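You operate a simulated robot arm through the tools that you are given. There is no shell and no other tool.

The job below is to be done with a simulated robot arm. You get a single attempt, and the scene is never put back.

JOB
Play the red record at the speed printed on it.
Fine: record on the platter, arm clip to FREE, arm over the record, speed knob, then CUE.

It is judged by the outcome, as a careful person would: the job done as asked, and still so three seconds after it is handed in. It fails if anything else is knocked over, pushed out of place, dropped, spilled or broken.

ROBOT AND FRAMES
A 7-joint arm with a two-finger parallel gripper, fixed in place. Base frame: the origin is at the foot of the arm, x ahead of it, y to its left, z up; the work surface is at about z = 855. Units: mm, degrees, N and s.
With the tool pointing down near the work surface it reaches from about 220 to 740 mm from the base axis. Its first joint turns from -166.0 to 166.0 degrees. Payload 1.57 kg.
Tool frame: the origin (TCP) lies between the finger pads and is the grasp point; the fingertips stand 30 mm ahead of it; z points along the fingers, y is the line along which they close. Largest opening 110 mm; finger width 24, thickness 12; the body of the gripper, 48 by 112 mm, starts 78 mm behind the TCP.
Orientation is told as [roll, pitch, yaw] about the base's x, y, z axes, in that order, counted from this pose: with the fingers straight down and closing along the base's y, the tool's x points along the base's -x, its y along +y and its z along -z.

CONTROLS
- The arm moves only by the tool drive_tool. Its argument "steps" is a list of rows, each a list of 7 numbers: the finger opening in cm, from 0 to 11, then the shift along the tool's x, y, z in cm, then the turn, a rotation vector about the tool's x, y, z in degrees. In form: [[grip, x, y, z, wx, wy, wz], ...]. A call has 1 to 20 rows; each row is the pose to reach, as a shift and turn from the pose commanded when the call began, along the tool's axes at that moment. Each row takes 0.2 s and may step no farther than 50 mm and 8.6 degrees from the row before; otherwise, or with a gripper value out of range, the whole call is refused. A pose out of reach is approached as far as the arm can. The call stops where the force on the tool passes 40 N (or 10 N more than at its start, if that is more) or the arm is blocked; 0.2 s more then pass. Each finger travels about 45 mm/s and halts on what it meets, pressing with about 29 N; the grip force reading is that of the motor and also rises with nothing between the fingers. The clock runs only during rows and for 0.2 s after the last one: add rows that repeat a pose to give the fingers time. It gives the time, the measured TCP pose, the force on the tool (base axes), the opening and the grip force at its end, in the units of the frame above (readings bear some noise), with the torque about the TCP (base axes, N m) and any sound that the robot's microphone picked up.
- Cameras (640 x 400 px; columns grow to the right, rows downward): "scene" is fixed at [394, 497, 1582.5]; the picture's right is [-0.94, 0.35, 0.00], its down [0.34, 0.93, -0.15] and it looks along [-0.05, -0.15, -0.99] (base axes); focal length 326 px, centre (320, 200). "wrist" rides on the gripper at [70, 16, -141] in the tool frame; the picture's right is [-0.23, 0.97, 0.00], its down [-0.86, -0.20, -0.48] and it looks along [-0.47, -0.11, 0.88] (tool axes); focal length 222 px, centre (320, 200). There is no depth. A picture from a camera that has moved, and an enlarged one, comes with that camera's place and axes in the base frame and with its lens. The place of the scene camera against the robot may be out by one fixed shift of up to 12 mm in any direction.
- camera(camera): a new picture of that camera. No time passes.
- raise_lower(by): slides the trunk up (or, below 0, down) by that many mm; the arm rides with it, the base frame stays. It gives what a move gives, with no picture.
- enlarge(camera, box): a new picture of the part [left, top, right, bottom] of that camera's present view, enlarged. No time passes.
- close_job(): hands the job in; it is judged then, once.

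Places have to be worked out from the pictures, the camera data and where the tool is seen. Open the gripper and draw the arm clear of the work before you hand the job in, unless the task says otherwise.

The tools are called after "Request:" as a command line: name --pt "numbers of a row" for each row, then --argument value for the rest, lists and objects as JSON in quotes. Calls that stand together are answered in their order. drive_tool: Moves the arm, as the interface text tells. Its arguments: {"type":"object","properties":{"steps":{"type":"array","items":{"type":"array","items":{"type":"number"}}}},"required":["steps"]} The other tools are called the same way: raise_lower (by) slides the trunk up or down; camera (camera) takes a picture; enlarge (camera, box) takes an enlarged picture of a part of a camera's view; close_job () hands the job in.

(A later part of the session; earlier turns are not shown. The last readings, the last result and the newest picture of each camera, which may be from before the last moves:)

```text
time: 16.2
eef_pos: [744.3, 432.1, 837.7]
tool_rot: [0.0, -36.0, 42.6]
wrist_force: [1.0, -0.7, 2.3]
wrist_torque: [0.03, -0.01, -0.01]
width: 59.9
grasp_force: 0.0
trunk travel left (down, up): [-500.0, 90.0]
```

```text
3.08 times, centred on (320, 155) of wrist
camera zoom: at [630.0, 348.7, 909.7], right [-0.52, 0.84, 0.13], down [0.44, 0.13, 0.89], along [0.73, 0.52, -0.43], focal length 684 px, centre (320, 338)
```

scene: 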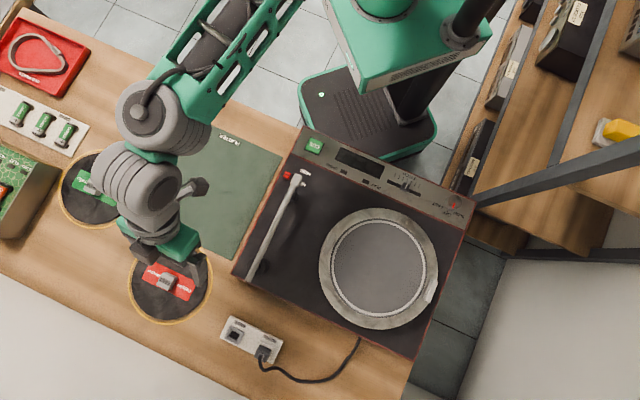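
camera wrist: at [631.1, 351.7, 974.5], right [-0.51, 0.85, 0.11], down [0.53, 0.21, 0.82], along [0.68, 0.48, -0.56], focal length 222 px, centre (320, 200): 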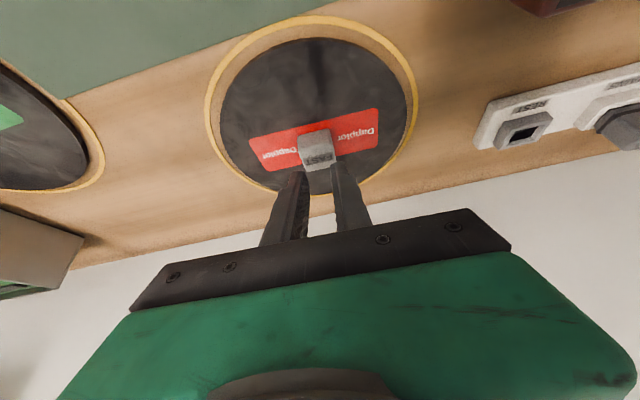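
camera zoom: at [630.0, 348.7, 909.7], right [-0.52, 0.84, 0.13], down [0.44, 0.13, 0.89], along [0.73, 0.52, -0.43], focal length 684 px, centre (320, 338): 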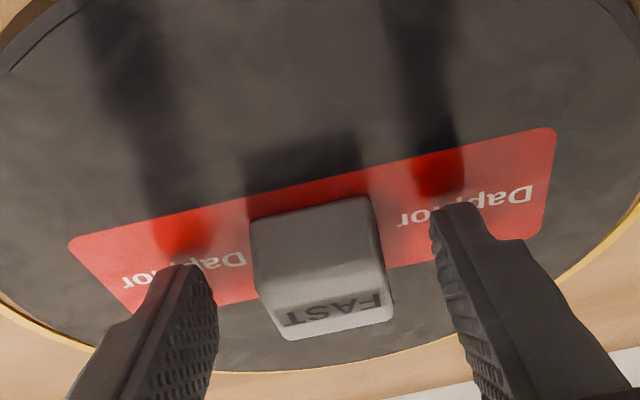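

Light contact (2.3 N): the tips touch the record, so its top is at z ≈ 806. I back off about 1 mm and close on the block.

Request:
drive_tool --pt "6 -0.06 0 -0.12 0 0 0" --pt "4 -0.06 0 -0.12 0 0 0" --pt "2 -0.06 0 -0.12 0 0 0" --pt "2 -0.06 0 -0.12 0 0 0" --pt "2 -0.06 0 -0.12 0 0 0" --pt "2 -0.06 0 -0.12 0 0 0"

Request:
enlarge --camera "wrist" --box '[220, 90, 420, 220]'

Request:
enlarge --camera "scene" --box '[130, 230, 210, 300]'

```text
time: 17.6
eef_pos: [743.5, 432.7, 837.8]
tool_rot: [-0.1, -35.9, 42.7]
wrist_force: [-0.1, -0.1, 0.5]
wrist_torque: [-0.12, -0.01, -0.01]
width: 31.3
grasp_force: 29.0
trunk travel left (down, up): [-500.0, 90.0]
```

```text
3.08 times, centred on (320, 155) of wrist
camera zoom: at [629.7, 348.9, 910.1], right [-0.52, 0.84, 0.13], down [0.44, 0.13, 0.89], along [0.73, 0.52, -0.44], focal length 684 px, centre (320, 338)
```

zoom: 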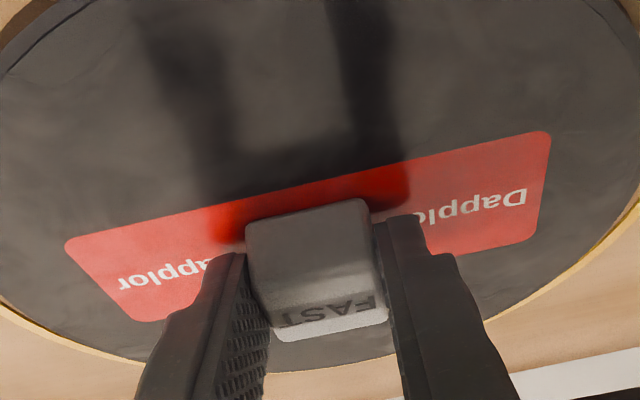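

```text
5.71 times, centred on (170, 265) of scene
camera zoom: at [394.0, 497.0, 1582.5], right [-0.94, 0.35, 0.0], down [0.34, 0.93, -0.15], along [-0.05, -0.15, -0.99], focal length 1866 px, centre (1177, -171)
```

zoom: 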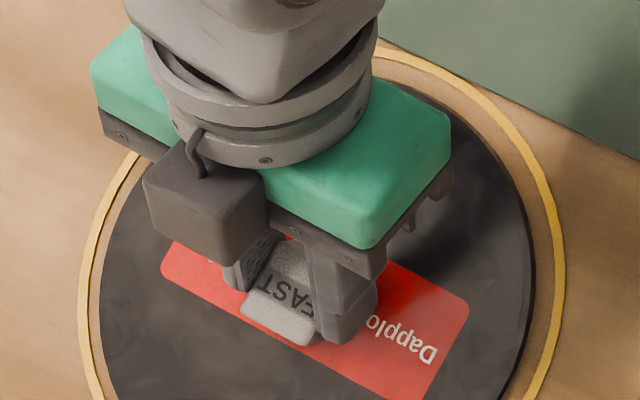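

Firm grip lower on the block. I lift 10 mm vertically, then up and back along the tool axis, and check that the record follows.

Request:
drive_tool --pt "2 -0.15 0 -0.2 0 0 0" --pt "2 -0.3 0 -0.4 0 0 0" --pt "2 -0.45 0 -0.6 0 0 0" --pt "2 -0.59 0 -0.81 0 0 0" --pt "2 -0.59 0 -1.2 0 0 0" --pt "2 -0.59 0 -1.6 0 0 0" --pt "2 -0.59 0 -2.0 0 0 0" --pt "2 -0.59 0 -2.0 0 0 0"

Request:
camera --camera "wrist"

Request:
enlarge --camera "scene" --box '[110, 210, 230, 330]'

```text
time: 19.4
eef_pos: [737.6, 427.6, 857.8]
tool_rot: [0.0, -36.0, 42.5]
wrist_force: [0.5, 0.0, -1.8]
wrist_torque: [0.01, 0.04, -0.02]
width: 31.4
grasp_force: 28.7
trunk travel left (down, up): [-500.0, 90.0]
```

```text
taken
camera wrist: at [624.7, 343.8, 930.0], right [-0.52, 0.84, 0.13], down [0.44, 0.13, 0.89], along [0.73, 0.52, -0.44], focal length 222 px, centre (320, 200)
```

wrist: 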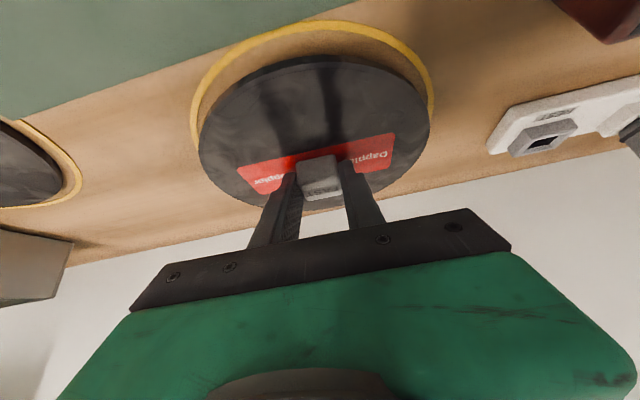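

```text
3.33 times, centred on (170, 270) of scene
camera zoom: at [394.0, 497.0, 1582.5], right [-0.94, 0.35, 0.0], down [0.34, 0.93, -0.15], along [-0.05, -0.15, -0.99], focal length 1088 px, centre (820, -33)
```

zoom: 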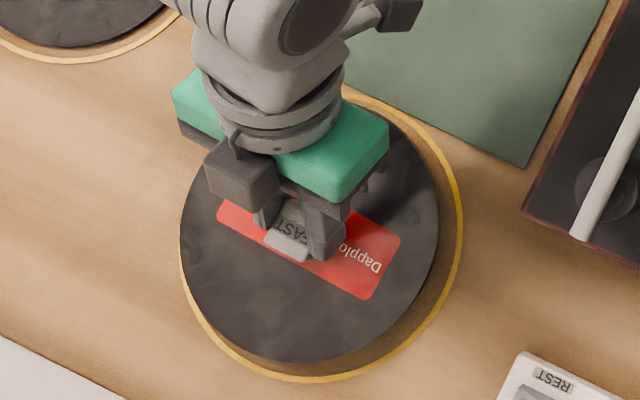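

The record is up and level (about 1.8 N extra weight). Next I carry it higher and inward over the mat, well clear of the tonearm (whose top I put at z ≈ 922).

Request:
drive_tool --pt "2 -0.05 0.2 -1.2 0 0 0" --pt "2 -0.1 0.6 -3.2 0 0 0" --pt "2 -0.15 1.2 -5.5 0 0 0" --pt "2 -0.2 1.9 -8 0 0 0" --pt "2 -0.25 2.7 -10.5 0 0 0" --pt "2 -0.3 3.6 -13 0 0 0" --pt "2 -0.4 4.6 -15.5 0 0 0" --pt "2 -0.44 5.5 -17.5 0 0 0" --pt "2 -0.44 5.93 -18.5 0 0 0" --pt "2 -0.44 5.93 -18.5 0 0 0"

Request:
camera --camera "scene"

Request:
camera --camera "wrist"

```text
time: 21.6
eef_pos: [619.9, 399.9, 1009.3]
tool_rot: [0.1, -36.1, 42.5]
wrist_force: [-0.8, -0.4, -0.7]
wrist_torque: [-0.02, 0.02, 0.01]
width: 31.4
grasp_force: 29.3
trunk travel left (down, up): [-500.0, 90.0]
```

```text
taken
```

scene: 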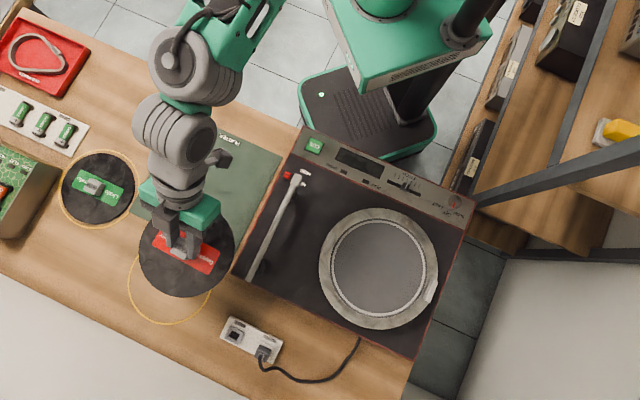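

```text
taken
camera wrist: at [506.1, 316.7, 1081.9], right [-0.52, 0.84, 0.13], down [0.44, 0.13, 0.89], along [0.73, 0.52, -0.44], focal length 222 px, centre (320, 200)
```

wrist: 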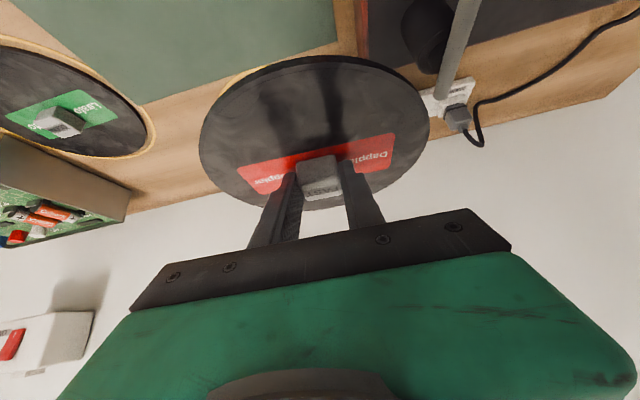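

The record is held steady. I carry it across at this height to above the platter, whose centre I put near (297, 571).

Request:
drive_tool --pt "2 0.5 1.5 -0.35 0 0 0" --pt "2 1.3 4.2 -0.95 0 0 0" --pt "2 2.2 7.1 -1.6 0 0 0" --pt "2 3.1 10 -2.3 0 0 0" --pt "2 4.1 13 -3 0 0 0" --pt "2 5 16 -3.6 0 0 0" --pt "2 5.95 19 -4.3 0 0 0" --pt "2 6.9 22 -5 0 0 0" --pt "2 7.8 25 -5.7 0 0 0" --pt "2 8.75 28 -6.4 0 0 0" --pt "2 9.6 30.8 -7 0 0 0" --pt "2 10.4 33.2 -7.55 0 0 0" --pt "2 10.8 34.47 -7.85 0 0 0" --pt "2 10.8 34.47 -7.85 0 0 0"

Request:
camera --camera "scene"

Request:
camera --camera "wrist"

```text
time: 24.6
eef_pos: [287.9, 564.3, 1009.9]
tool_rot: [0.0, -36.1, 42.6]
wrist_force: [0.1, -0.6, -1.5]
wrist_torque: [-0.03, 0.03, 0.02]
width: 31.3
grasp_force: 29.3
trunk travel left (down, up): [-500.0, 90.0]
```

```text
taken
```

scene: 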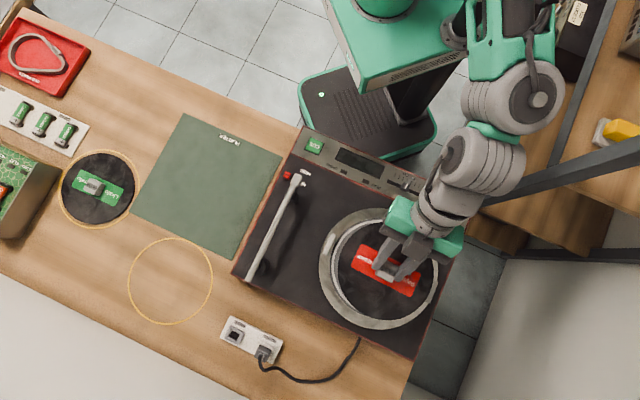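

```text
taken
camera wrist: at [175.1, 480.4, 1081.8], right [-0.52, 0.84, 0.13], down [0.44, 0.13, 0.89], along [0.73, 0.52, -0.44], focal length 222 px, centre (320, 200)
```

wrist: 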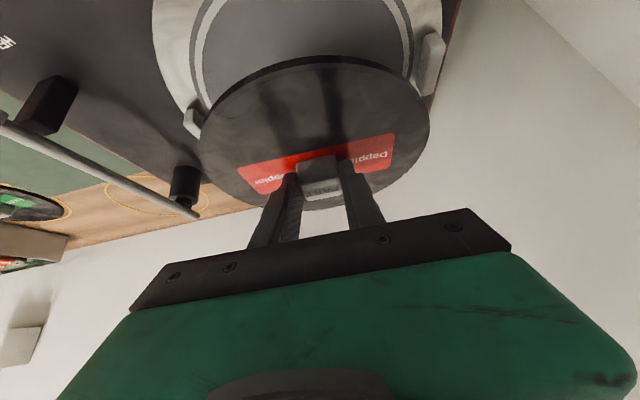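

The record is above the platter; I enlarge the scene to measure the record's centre against the platter's.

Request:
enlarge --camera "scene" --box '[310, 195, 460, 345]'

Request:
enlarge --camera "wrist" --box '[130, 0, 480, 220]'

```text
2.67 times, centred on (385, 270) of scene
camera zoom: at [394.0, 497.0, 1582.5], right [-0.94, 0.35, 0.0], down [0.34, 0.93, -0.15], along [-0.05, -0.15, -0.99], focal length 871 px, centre (147, 13)
```

zoom: 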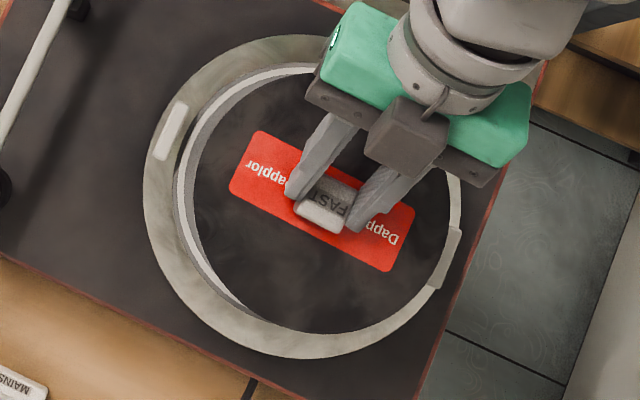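

```text
1.82 times, centred on (305, 110) of wrist
camera zoom: at [175.1, 480.4, 1081.8], right [-0.52, 0.84, 0.13], down [0.44, 0.13, 0.89], along [0.73, 0.52, -0.44], focal length 404 px, centre (347, 364)
```

zoom: 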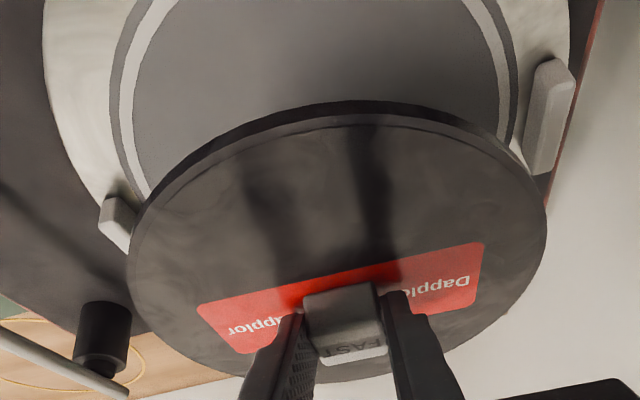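

By the scene view the record needs only about 2 mm of correction toward −x. I lower it 65 mm with that correction and look again.

Request:
drive_tool --pt "2 0.9 0.04 1.2 0 0 0" --pt "2 1.9 0.08 2.5 0 0 0" --pt "2 2.9 0.11 3.8 0 0 0" --pt "2 3.94 0.14 5.17 0 0 0" --pt "2 3.94 0.14 5.17 0 0 0"

Request:
enlarge --camera "scene" --box '[310, 195, 460, 345]'

Request:
enlarge --camera "wrist" --box '[130, 0, 480, 220]'

```text
time: 25.8
eef_pos: [285.3, 562.6, 943.6]
tool_rot: [0.1, -36.0, 42.6]
wrist_force: [0.3, 0.1, -0.8]
wrist_torque: [-0.01, 0.0, -0.03]
width: 31.5
grasp_force: 28.8
trunk travel left (down, up): [-500.0, 90.0]
```

```text
2.67 times, centred on (385, 270) of scene
camera zoom: at [394.0, 497.0, 1582.5], right [-0.94, 0.35, 0.0], down [0.34, 0.93, -0.15], along [-0.05, -0.15, -0.99], focal length 871 px, centre (147, 13)
```

zoom: 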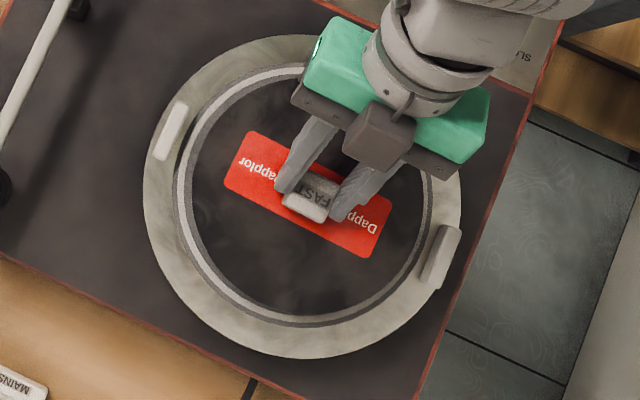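

```text
1.82 times, centred on (305, 110) of wrist
camera zoom: at [172.6, 479.9, 1016.8], right [-0.52, 0.84, 0.13], down [0.44, 0.13, 0.89], along [0.73, 0.52, -0.44], focal length 404 px, centre (347, 364)
```

zoom: 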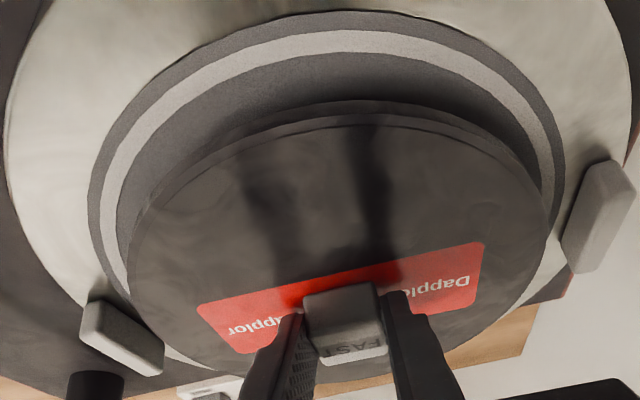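

The record's centre now projects to (290, 570) against the platter's (291, 569). I lower it in small steps, reading the force for contact.

Request:
drive_tool --pt "2 0.3 0 0.4 0 0 0" --pt "2 0.59 0 0.81 0 0 0" --pt "2 0.82 0 1.13 0 0 0" --pt "2 0.82 0 1.13 0 0 0"

Request:
enlarge --camera "wrist" --box '[130, 0, 480, 220]'

Request:
enlarge --camera "scene" --box '[310, 195, 460, 345]'

```text
time: 26.8
eef_pos: [286.8, 562.8, 930.7]
tool_rot: [0.0, -36.0, 42.5]
wrist_force: [0.6, -0.2, -1.0]
wrist_torque: [0.01, 0.0, -0.03]
width: 31.4
grasp_force: 29.2
trunk travel left (down, up): [-500.0, 90.0]
```

```text
1.82 times, centred on (305, 110) of wrist
camera zoom: at [173.1, 480.2, 1003.4], right [-0.52, 0.84, 0.13], down [0.44, 0.13, 0.89], along [0.73, 0.52, -0.44], focal length 404 px, centre (347, 364)
```

zoom: 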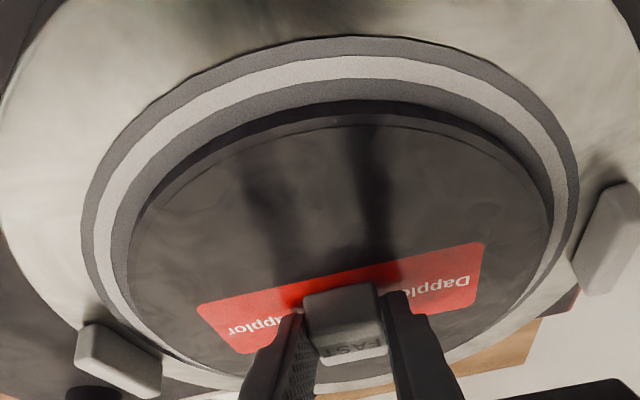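

```text
2.67 times, centred on (385, 270) of scene
camera zoom: at [394.0, 497.0, 1582.5], right [-0.94, 0.35, 0.0], down [0.34, 0.93, -0.15], along [-0.05, -0.15, -0.99], focal length 871 px, centre (147, 13)
```

zoom: 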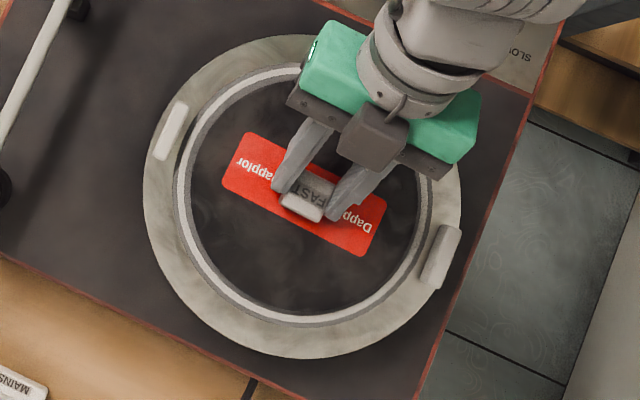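

Centring looks good and the record is still just above the mat. I lower in roughly 2 mm steps.

Request:
drive_tool --pt "2 0.12 0 0.16 0 0 0" --pt "2 0.24 0 0.32 0 0 0" --pt "2 0.24 0 0.32 0 0 0"

Request:
drive_tool --pt "2 0.06 0 0.08 0 0 0" --pt "2 0.12 0 0.16 0 0 0" --pt "2 0.12 0 0.16 0 0 0"

Request:
drive_tool --pt "2 0.06 0 0.08 0 0 0" --pt "2 0.12 0 0.16 0 0 0" --pt "2 0.12 0 0.16 0 0 0"

```text
time: 27.6
eef_pos: [285.7, 563.4, 929.5]
tool_rot: [0.2, -36.2, 42.4]
wrist_force: [-0.2, -1.3, 14.3]
wrist_torque: [-0.61, 0.36, -0.01]
width: 31.4
grasp_force: 29.1
trunk travel left (down, up): [-500.0, 90.0]
```

```text
time: 28.4
eef_pos: [285.6, 562.5, 928.6]
tool_rot: [0.3, -36.5, 42.4]
wrist_force: [0.6, 1.7, 30.8]
wrist_torque: [-0.25, -0.04, -0.01]
width: 31.2
grasp_force: 29.0
trunk travel left (down, up): [-500.0, 90.0]
```

```text
time: 29.3
eef_pos: [288.4, 566.4, 929.4]
tool_rot: [0.6, -36.8, 42.2]
wrist_force: [2.1, 2.1, 8.8]
wrist_torque: [-0.49, 0.05, 0.05]
width: 31.4
grasp_force: 28.9
trunk travel left (down, up): [-500.0, 90.0]
stopped in row 3: the force on the tool passed its limit at 41 N (the readings are from after the stop); the commanded pose is now the measured one
```

Contact came at TCP z ≈ 930 and the extra steps pressed too hard, nudging it a few mm. I look before releasing.

Request:
enlarge --camera "scene" --box '[310, 195, 460, 345]'

Request:
enlarge --camera "wrist" --box '[130, 0, 480, 220]'

```text
2.67 times, centred on (385, 270) of scene
camera zoom: at [394.0, 497.0, 1582.5], right [-0.94, 0.35, 0.0], down [0.34, 0.93, -0.15], along [-0.05, -0.15, -0.99], focal length 871 px, centre (147, 13)
```

zoom: 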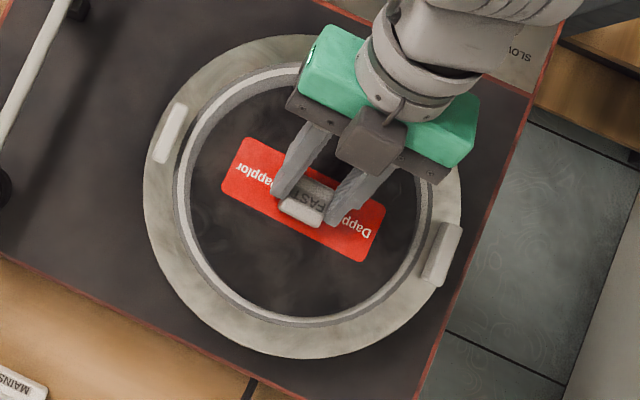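

```text
1.82 times, centred on (305, 110) of wrist
camera zoom: at [174.5, 482.6, 1000.2], right [-0.52, 0.84, 0.14], down [0.43, 0.12, 0.89], along [0.73, 0.53, -0.43], focal length 404 px, centre (347, 364)
```

zoom: 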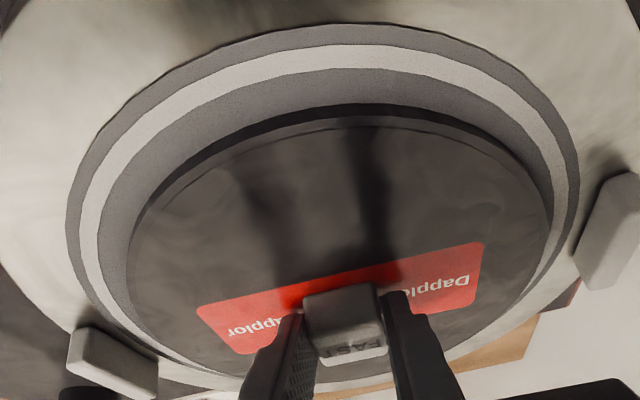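

It is resting about 4 mm off toward +y. I relieve the load by lifting 5 mm, restoring the orientation, and shift back by about (−1.8, −3.9) mm.

Request:
drive_tool --pt "2 -0.15 0 -0.2 0.3 0.4 0" --pt "2 -0.3 0 -0.41 0.6 0.8 0" --pt "2 0.0 -0.16 -0.64 0.6 0.8 0" --pt "2 0.0 -0.16 -0.64 0.6 0.8 0"

Request:
enlarge --camera "scene" --box '[310, 195, 460, 345]'

Request:
enlarge --camera "wrist" --box '[130, 0, 480, 220]'

```text
time: 30.3
eef_pos: [285.7, 560.9, 931.5]
tool_rot: [-0.2, -35.5, 42.5]
wrist_force: [-0.4, -0.7, -1.5]
wrist_torque: [-0.02, 0.01, 0.0]
width: 31.3
grasp_force: 28.9
trunk travel left (down, up): [-500.0, 90.0]
```

```text
2.67 times, centred on (385, 270) of scene
camera zoom: at [394.0, 497.0, 1582.5], right [-0.94, 0.35, 0.0], down [0.34, 0.93, -0.15], along [-0.05, -0.15, -0.99], focal length 871 px, centre (147, 13)
```

zoom: 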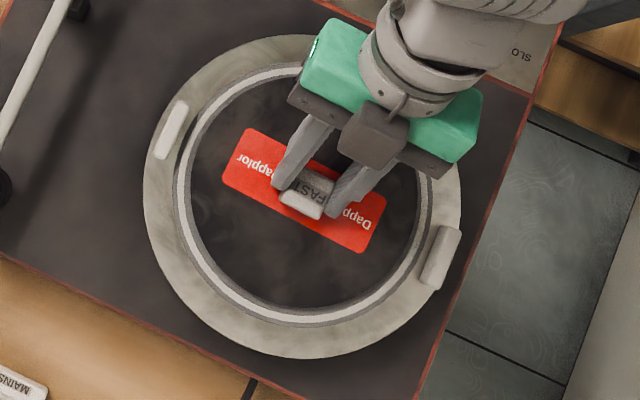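

```text
1.82 times, centred on (305, 110) of wrist
camera zoom: at [172.0, 479.7, 1004.9], right [-0.52, 0.85, 0.13], down [0.44, 0.14, 0.89], along [0.73, 0.52, -0.44], focal length 404 px, centre (347, 364)
```

zoom: 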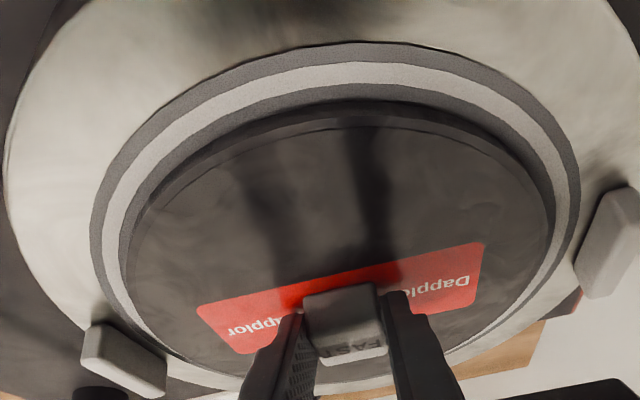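

Now it is free of load and offset only about (−1, −2) mm. I nudge it back by that much while lowering about 1.5 mm to a light touch.

Request:
drive_tool --pt "2 -0.21 0.09 0.15 0 -0.4 0" --pt "2 -0.12 0.09 0.27 0 -0.4 0" --pt "2 -0.12 0.09 0.27 0 -0.4 0"

Request:
enlarge --camera "scene" --box '[310, 195, 460, 345]'

Request:
enlarge --camera "wrist" --box '[130, 0, 480, 220]'

```text
time: 31.1
eef_pos: [286.8, 564.5, 930.0]
tool_rot: [-0.3, -35.9, 42.4]
wrist_force: [0.3, 0.4, -1.5]
wrist_torque: [0.02, 0.03, -0.03]
width: 31.5
grasp_force: 28.7
trunk travel left (down, up): [-500.0, 90.0]
```

```text
2.67 times, centred on (385, 270) of scene
camera zoom: at [394.0, 497.0, 1582.5], right [-0.94, 0.35, 0.0], down [0.34, 0.93, -0.15], along [-0.05, -0.15, -0.99], focal length 871 px, centre (147, 13)
```

zoom: 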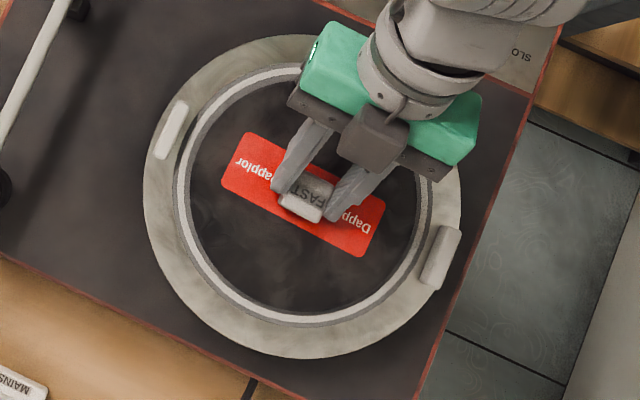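

```text
1.82 times, centred on (305, 110) of wrist
camera zoom: at [172.9, 481.5, 1002.8], right [-0.52, 0.84, 0.13], down [0.44, 0.13, 0.89], along [0.74, 0.52, -0.44], focal length 404 px, centre (347, 364)
```

zoom: 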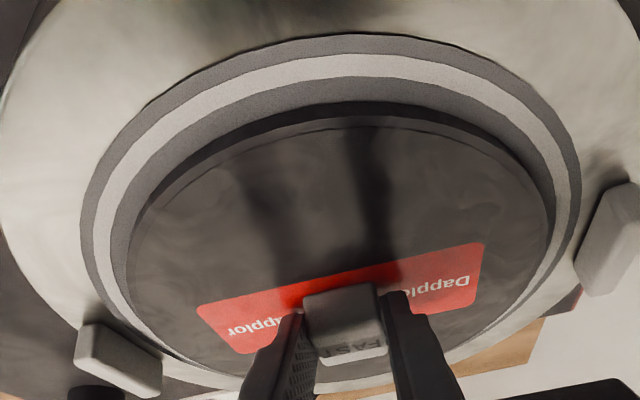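

Still hanging free (−1.5 N) and well centred. I lower 1 mm more.

Request:
drive_tool --pt "2 0.06 0 0.08 0 0 0" --pt "2 0.06 0 0.08 0 0 0"

```text
time: 31.7
eef_pos: [287.0, 563.8, 930.9]
tool_rot: [-0.2, -36.1, 42.4]
wrist_force: [-0.7, -1.1, 0.0]
wrist_torque: [0.16, -0.08, 0.0]
width: 31.3
grasp_force: 29.5
trunk travel left (down, up): [-500.0, 90.0]
```

The weight is now carried by the platter (0 N). I open the fingers.

Request:
drive_tool --pt "3.6 0 0 0 0 0 0" --pt "4.5 0 0 0 0 0 0" --pt "5.5 0 0 0 0 0 0" --pt "5.5 0 0 0 0 0 0"

Request:
enlarge --camera "scene" --box '[310, 195, 460, 345]'

Request:
enlarge --camera "wrist" --box '[130, 0, 480, 220]'

```text
time: 32.7
eef_pos: [287.1, 563.6, 930.6]
tool_rot: [-0.3, -36.0, 42.5]
wrist_force: [0.0, 0.7, -0.1]
wrist_torque: [-0.01, 0.0, 0.01]
width: 54.8
grasp_force: 0.0
trunk travel left (down, up): [-500.0, 90.0]
```

```text
2.67 times, centred on (385, 270) of scene
camera zoom: at [394.0, 497.0, 1582.5], right [-0.94, 0.35, 0.0], down [0.34, 0.93, -0.15], along [-0.05, -0.15, -0.99], focal length 871 px, centre (147, 13)
```

zoom: 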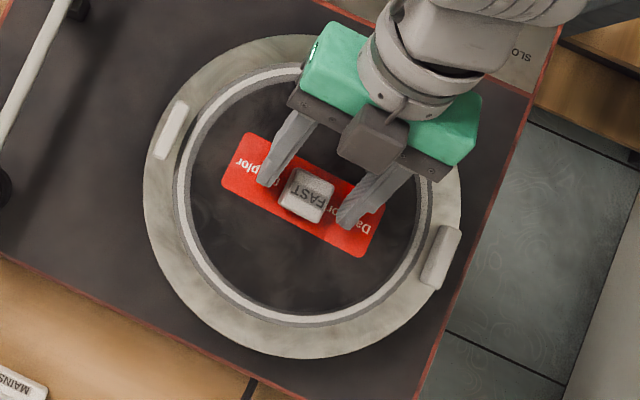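

```text
1.82 times, centred on (305, 110) of wrist
camera zoom: at [172.8, 481.7, 1002.3], right [-0.52, 0.84, 0.13], down [0.44, 0.13, 0.89], along [0.74, 0.52, -0.44], focal length 404 px, centre (347, 364)
```

zoom: 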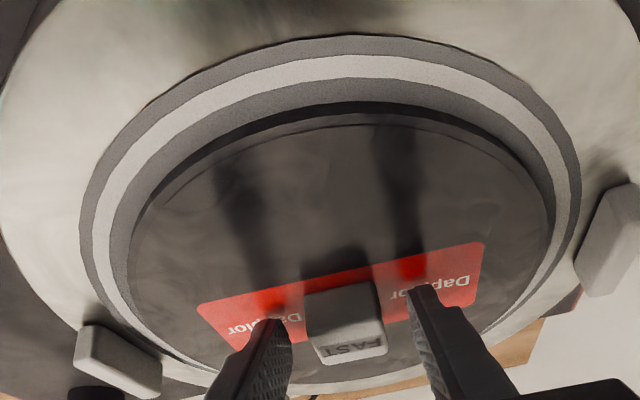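

Released cleanly and the record did not move. I withdraw back along the tool axis.

Request:
drive_tool --pt "5.5 0 0 -1.5 0 0 0" --pt "5.5 0 0 -4 0 0 0" --pt "5.5 0 0 -7 0 0 0" --pt "5.5 0 0 -10 0 0 0" --pt "5.5 0 0 -13 0 0 0" --pt "5.5 0 0 -16 0 7 0" --pt "5.5 0 0 -17 0 14 0" --pt "5.5 0 0 -18 0 21 0" --pt "5.5 0 0 -18 0 28.5 0" --pt "5.5 0 0 -18 0 36 0" --pt "5.5 0 0 -18 0 36 0"

Request:
camera --camera "scene"

Request:
camera --camera "wrist"

```text
time: 35.1
eef_pos: [208.4, 494.0, 1074.8]
tool_rot: [-0.2, 0.1, 42.3]
wrist_force: [0.7, 0.3, -0.4]
wrist_torque: [0.0, -0.02, -0.02]
width: 54.5
grasp_force: 0.1
trunk travel left (down, up): [-500.0, 90.0]
```

```text
taken
```

scene: 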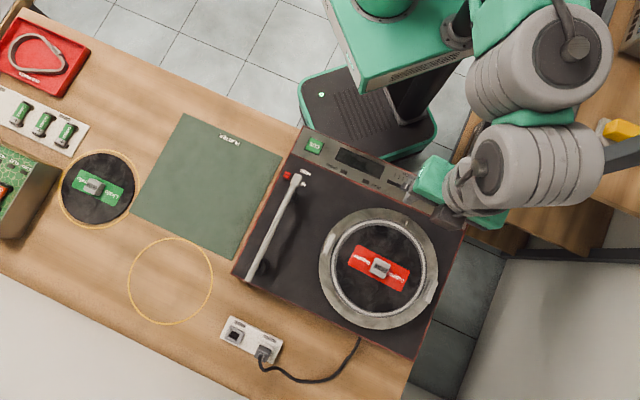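

```text
taken
camera wrist: at [146.3, 458.1, 1215.8], right [-0.49, 0.87, 0.0], down [0.77, 0.43, 0.48], along [0.42, 0.23, -0.88], focal length 222 px, centre (320, 200)
```

wrist: 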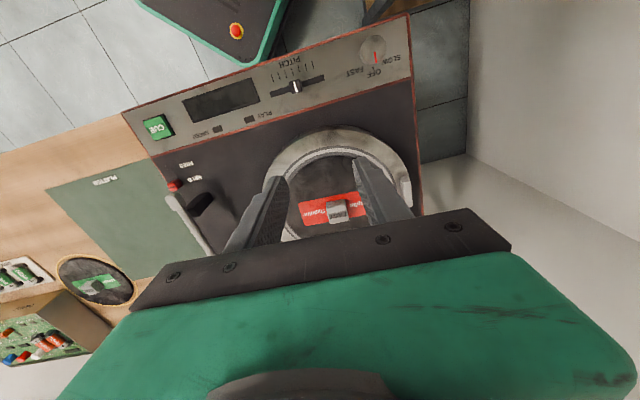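

The record sits centred on the platter. Next is the clip; this view shows the whole panel, so I enlarge it to locate the clip, tonearm, knob and CUE.

Request:
enlarge --camera "wrist" --box '[120, 100, 260, 260]'

Request:
enlarge --camera "wrist" --box '[240, 20, 420, 130]'

Request:
enlarge --camera "scene" --box '[225, 150, 325, 300]'

Request:
enlarge --camera "scene" --box '[310, 195, 450, 335]'

```text
2.50 times, centred on (190, 180) of wrist
camera zoom: at [146.3, 458.1, 1215.8], right [-0.49, 0.87, 0.0], down [0.77, 0.43, 0.48], along [0.42, 0.23, -0.88], focal length 555 px, centre (645, 250)
```

zoom: 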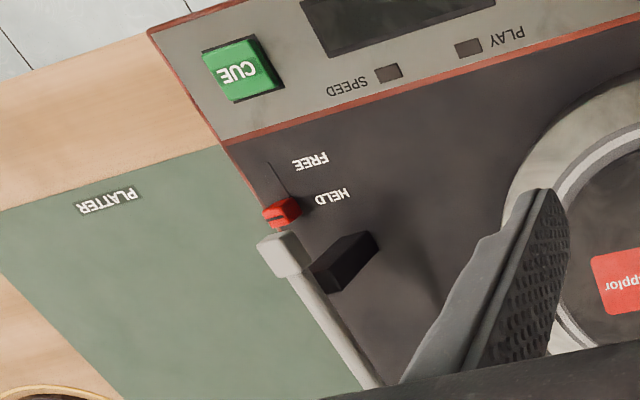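

```text
3.56 times, centred on (330, 75) of wrist
camera zoom: at [146.3, 458.1, 1215.8], right [-0.49, 0.87, 0.0], down [0.77, 0.43, 0.48], along [0.42, 0.23, -0.88], focal length 790 px, centre (284, 644)
```

zoom: 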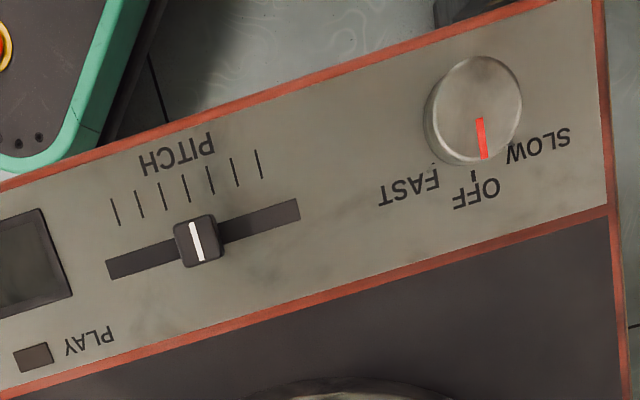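

```text
2.67 times, centred on (275, 225) of scene
camera zoom: at [394.0, 497.0, 1582.5], right [-0.94, 0.35, 0.0], down [0.34, 0.93, -0.15], along [-0.05, -0.15, -0.99], focal length 871 px, centre (440, 133)
```

zoom: 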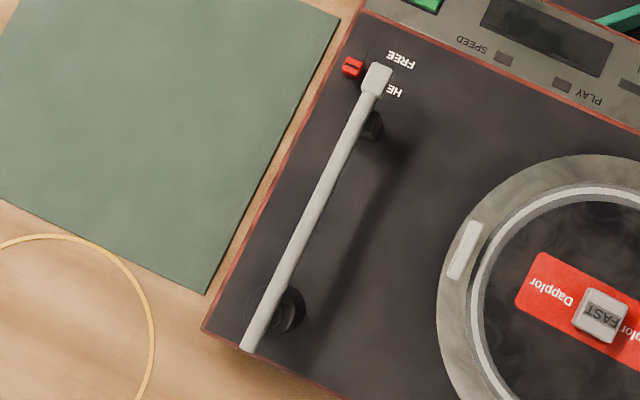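

```text
2.86 times, centred on (380, 265) of scene
camera zoom: at [394.0, 497.0, 1582.5], right [-0.94, 0.35, 0.0], down [0.34, 0.93, -0.15], along [-0.05, -0.15, -0.99], focal length 933 px, centre (149, 14)
```

zoom: 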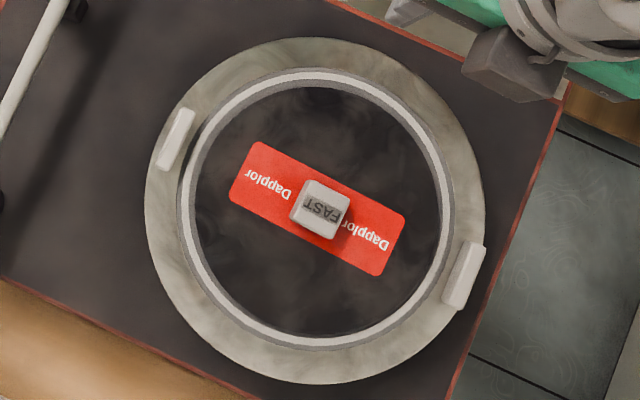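

The clip's top is at about (410, 315, 861) and its slot runs toward the robot by roughly 25 mm to FREE. I close the fingers and move above a point just behind the clip, on its far side.

Request:
drive_tool --pt "4 -0.7 -3.6 0.5 0 0 0" --pt "2 -1.5 -7.6 1.5 0 0 0" --pt "0 -2.3 -11.6 2.5 0 0 0" --pt "0 -3.1 -15.6 3.8 0 0 0" --pt "0 -3.9 -19.6 5 0 0 0" --pt "0 -4.7 -23.6 6.2 0 0 0" --pt "0 -5.3 -26.76 7.5 0 0 0" --pt "0 -5.3 -26.76 7.5 0 0 0"

Request:
camera --camera "wrist"

Request:
enlarge --camera "wrist" --box '[220, 60, 420, 200]'

Request:
enlarge --camera "scene" --box '[250, 130, 350, 230]'

```text
time: 36.9
eef_pos: [429.2, 329.7, 1000.4]
tool_rot: [-0.3, 0.0, 42.3]
wrist_force: [0.6, 0.8, 0.1]
wrist_torque: [-0.01, 0.0, -0.01]
width: 0.0
grasp_force: 21.7
trunk travel left (down, up): [-500.0, 90.0]
```

```text
taken
camera wrist: at [366.2, 293.9, 1142.1], right [-0.49, 0.87, 0.0], down [0.77, 0.43, 0.48], along [0.42, 0.23, -0.88], focal length 222 px, centre (320, 200)
```

wrist: 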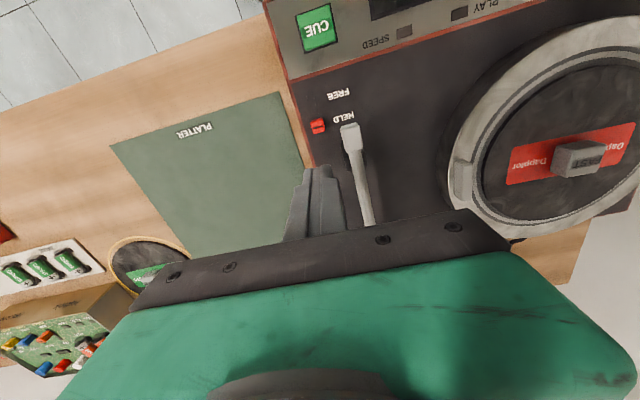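

```text
2.86 times, centred on (320, 130) of wrist
camera zoom: at [366.2, 293.9, 1142.1], right [-0.49, 0.87, 0.0], down [0.77, 0.43, 0.48], along [0.42, 0.23, -0.88], focal length 635 px, centre (320, 400)
```

zoom: 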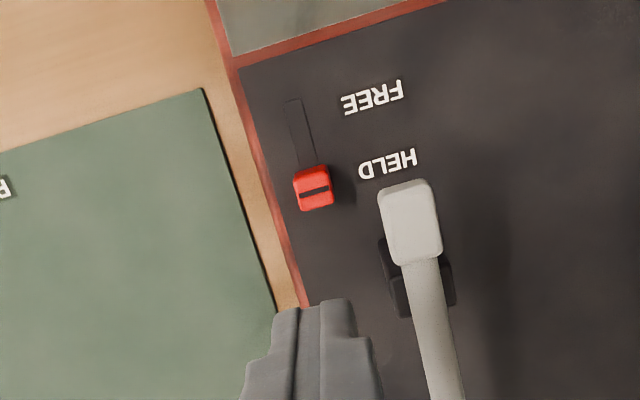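

```text
4.00 times, centred on (300, 180) of scene
camera zoom: at [394.0, 497.0, 1582.5], right [-0.94, 0.35, 0.0], down [0.34, 0.93, -0.15], along [-0.05, -0.15, -0.99], focal length 1306 px, centre (400, 280)
```

zoom: 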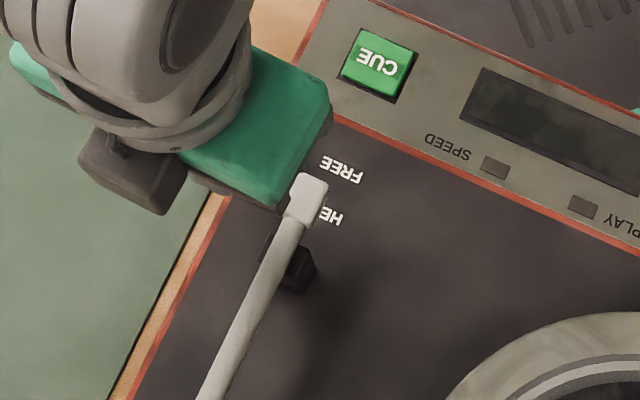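

Clear view: the clip needs to travel about 25 mm along the slot toward FREE. I shift 4 mm farther behind it and descend so the closed tips are near deck level.

Request:
drive_tool --pt "0 -0.4 0.2 3 0 0 0" --pt "0 -0.4 0.2 6 0 0 0" --pt "0 -0.4 0.2 9 0 0 0" --pt "0 -0.4 0.2 11.2 0 0 0" --pt "0 -0.4 0.2 11.2 0 0 0"

Request:
enlarge --camera "wrist" --box '[250, 100, 400, 200]'

```text
time: 38.1
eef_pos: [429.7, 333.9, 888.8]
tool_rot: [-0.2, 0.0, 42.3]
wrist_force: [0.3, 0.5, -0.3]
wrist_torque: [-0.01, 0.02, 0.02]
width: 0.0
grasp_force: 21.3
trunk travel left (down, up): [-500.0, 90.0]
```

```text
4.00 times, centred on (325, 150) of wrist
camera zoom: at [367.2, 299.2, 1029.7], right [-0.49, 0.87, 0.0], down [0.77, 0.43, 0.48], along [0.42, 0.23, -0.88], focal length 888 px, centre (300, 400)
```

zoom: 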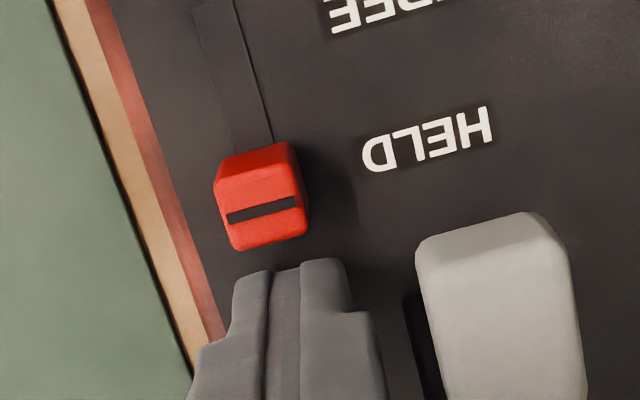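

The tips sit right behind the clip. I lower 5 mm more, watching for deck contact.

Request:
drive_tool --pt "0 0 -0.1 0.25 0 0 0" --pt "0 0 -0.2 0.5 0 0 0" --pt "0 0 -0.2 0.5 0 0 0"

Request:
enlarge --camera "wrist" --box '[250, 100, 400, 200]'

```text
time: 38.9
eef_pos: [430.9, 333.8, 885.2]
tool_rot: [-0.2, -0.1, 42.3]
wrist_force: [-2.2, 0.2, 8.1]
wrist_torque: [-0.01, 0.13, 0.05]
width: 0.1
grasp_force: 21.7
trunk travel left (down, up): [-500.0, 90.0]
```

```text
4.00 times, centred on (325, 150) of wrist
camera zoom: at [367.9, 297.8, 1025.5], right [-0.49, 0.87, 0.0], down [0.77, 0.43, 0.48], along [0.42, 0.23, -0.88], focal length 888 px, centre (300, 400)
```

zoom: 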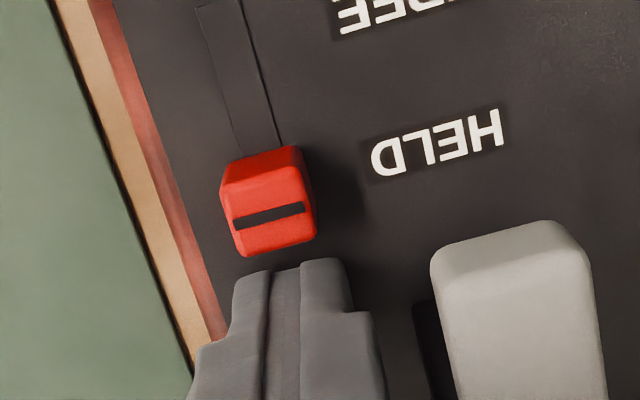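

The deck is at z ≈ 855. I rise 1.5 mm off it and push the clip toward FREE, first about 20 mm of travel.

Request:
drive_tool --pt "0 0 0 -0.2 0 0 0" --pt "0 0.5 0 -0.2 0 0 0" --pt "0 1.0 0 -0.2 0 0 0" --pt "0 1.5 0 -0.2 0 0 0" --pt "0 2.0 0 -0.2 0 0 0" --pt "0 2.5 0 -0.2 0 0 0" --pt "0 2.5 0 -0.2 0 0 0"

Request:
enlarge --camera "wrist" --box '[250, 80, 400, 200]'

Request:
enlarge --camera "scene" --box '[250, 130, 350, 230]'

```text
time: 40.5
eef_pos: [411.4, 316.7, 886.3]
tool_rot: [-0.2, 0.0, 42.2]
wrist_force: [-0.9, 1.0, 0.6]
wrist_torque: [0.04, 0.0, -0.01]
width: 0.0
grasp_force: 21.8
trunk travel left (down, up): [-500.0, 90.0]
```

```text
3.33 times, centred on (325, 140) of wrist
camera zoom: at [349.6, 280.7, 1026.7], right [-0.49, 0.87, 0.0], down [0.77, 0.43, 0.48], along [0.42, 0.23, -0.88], focal length 740 px, centre (303, 400)
```

zoom: 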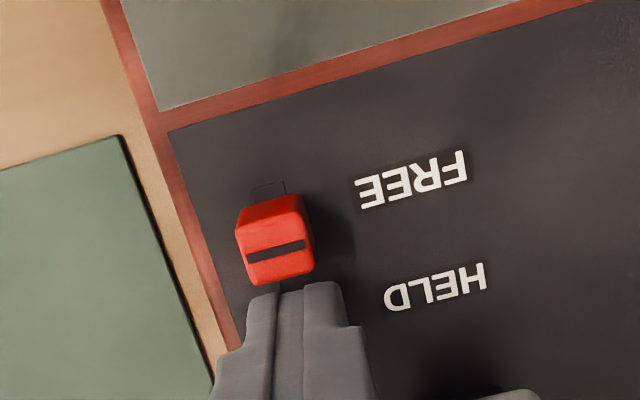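

```text
4.00 times, centred on (300, 180) of scene
camera zoom: at [394.0, 497.0, 1582.5], right [-0.94, 0.35, 0.0], down [0.34, 0.93, -0.15], along [-0.05, -0.15, -0.99], focal length 1306 px, centre (400, 280)
```

zoom: 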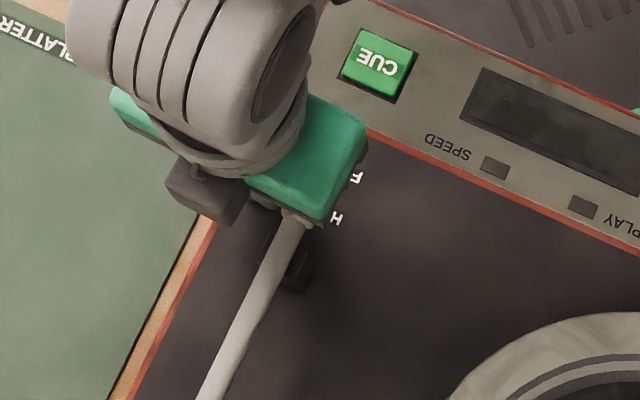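

The clip has slid most of the way, with about 5 mm of slot left. I push on in small steps.

Request:
drive_tool --pt "0 0.25 0 0 0 0 0" --pt "0 0.5 0 0 0 0 0" --pt "0 0.7 0 0 0 0 0" --pt "0 0.7 0 0 0 0 0"

Request:
enlarge --camera "wrist" --box '[250, 80, 400, 200]'

```text
time: 41.5
eef_pos: [408.3, 310.6, 886.1]
tool_rot: [-0.2, 0.0, 42.2]
wrist_force: [1.3, 3.1, -0.6]
wrist_torque: [0.0, -0.03, -0.01]
width: 0.0
grasp_force: 22.1
trunk travel left (down, up): [-500.0, 90.0]
```

```text
3.33 times, centred on (325, 140) of wrist
camera zoom: at [344.7, 276.3, 1026.7], right [-0.49, 0.87, 0.0], down [0.77, 0.43, 0.48], along [0.42, 0.23, -0.88], focal length 740 px, centre (303, 400)
```

zoom: 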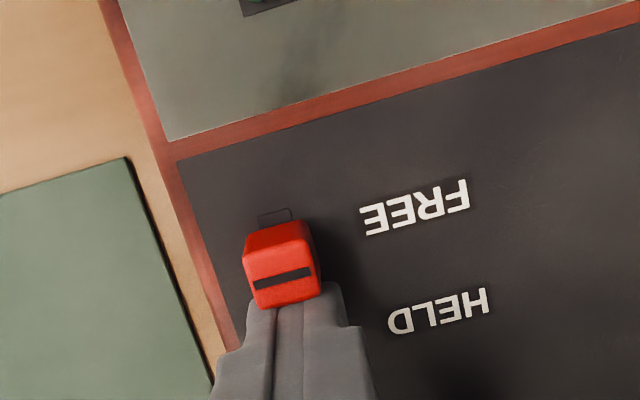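

It's nearly in line with FREE; I press a little further to feel for the end stop.

Request:
drive_tool --pt "0 0.15 0 0 0 0 0" --pt "0 0.3 0 0 0 0 0" --pt "0 0.3 0 0 0 0 0"

Request:
enlarge --camera "wrist" --box '[250, 80, 400, 200]'

```text
time: 42.3
eef_pos: [405.5, 311.0, 885.9]
tool_rot: [-0.2, 0.0, 42.2]
wrist_force: [12.5, 9.1, -2.8]
wrist_torque: [0.09, -0.18, 0.06]
width: 0.0
grasp_force: 21.4
trunk travel left (down, up): [-500.0, 90.0]
```

```text
3.33 times, centred on (325, 140) of wrist
camera zoom: at [343.8, 275.5, 1026.7], right [-0.49, 0.87, 0.0], down [0.77, 0.43, 0.48], along [0.42, 0.23, -0.88], focal length 740 px, centre (303, 400)
```

zoom: 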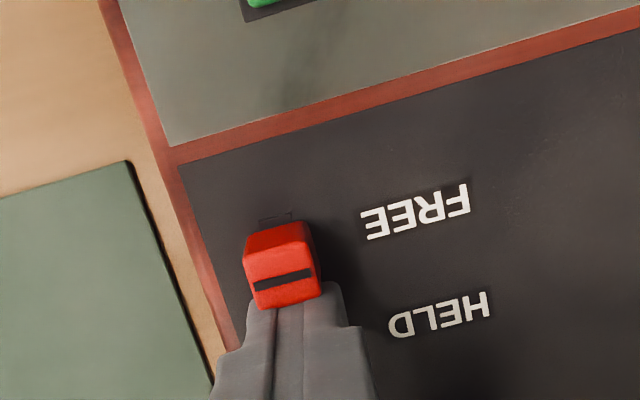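

The force rose to 15 N with no more motion: the clip is against its FREE stop. I back off and rise.

Request:
drive_tool --pt "0 -0.4 0 0 0 0 0" --pt "0 -1.2 0 0 0 0 0" --pt "0 -1.2 0 -3 0 0 0" --pt "0 -1.2 0 -7 0 0 0" --pt "0 -1.2 0 -11 0 0 0" --pt "0 -1.2 0 -15 0 0 0" --pt "0 -1.2 0 -15 0 0 0"

Request:
camera --camera "wrist"

Request:
enlarge --camera "wrist" --box '[260, 60, 460, 220]'

Request:
camera --camera "scene"

```text
time: 43.9
eef_pos: [412.8, 319.6, 1037.2]
tool_rot: [-0.2, 0.0, 42.3]
wrist_force: [-0.2, -0.6, -0.6]
wrist_torque: [-0.01, -0.03, -0.01]
width: 0.0
grasp_force: 21.1
trunk travel left (down, up): [-500.0, 90.0]
```

```text
taken
camera wrist: at [350.6, 283.3, 1177.1], right [-0.49, 0.87, 0.0], down [0.77, 0.43, 0.48], along [0.42, 0.23, -0.88], focal length 222 px, centre (320, 200)
```

wrist: 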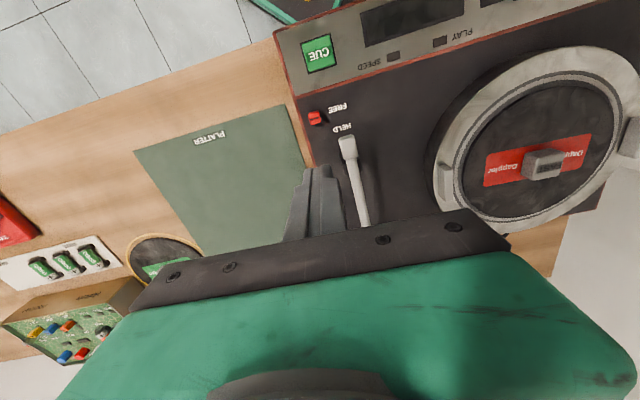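

```text
2.50 times, centred on (360, 140) of wrist
camera zoom: at [350.6, 283.3, 1177.1], right [-0.49, 0.87, 0.0], down [0.77, 0.43, 0.48], along [0.42, 0.23, -0.88], focal length 555 px, centre (220, 350)
```

zoom: 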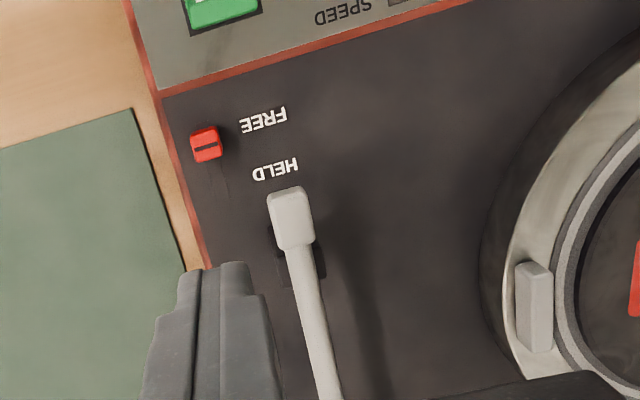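

```text
taken
```

scene: 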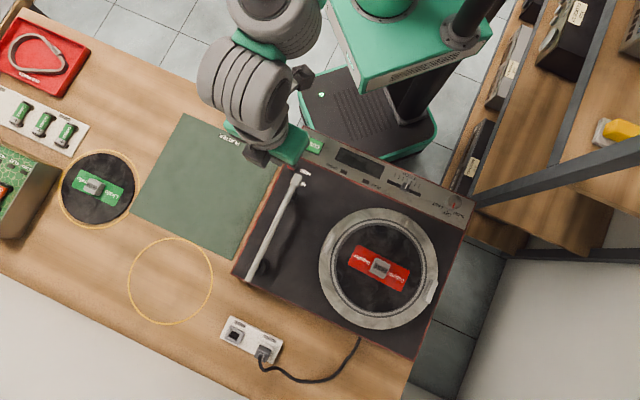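

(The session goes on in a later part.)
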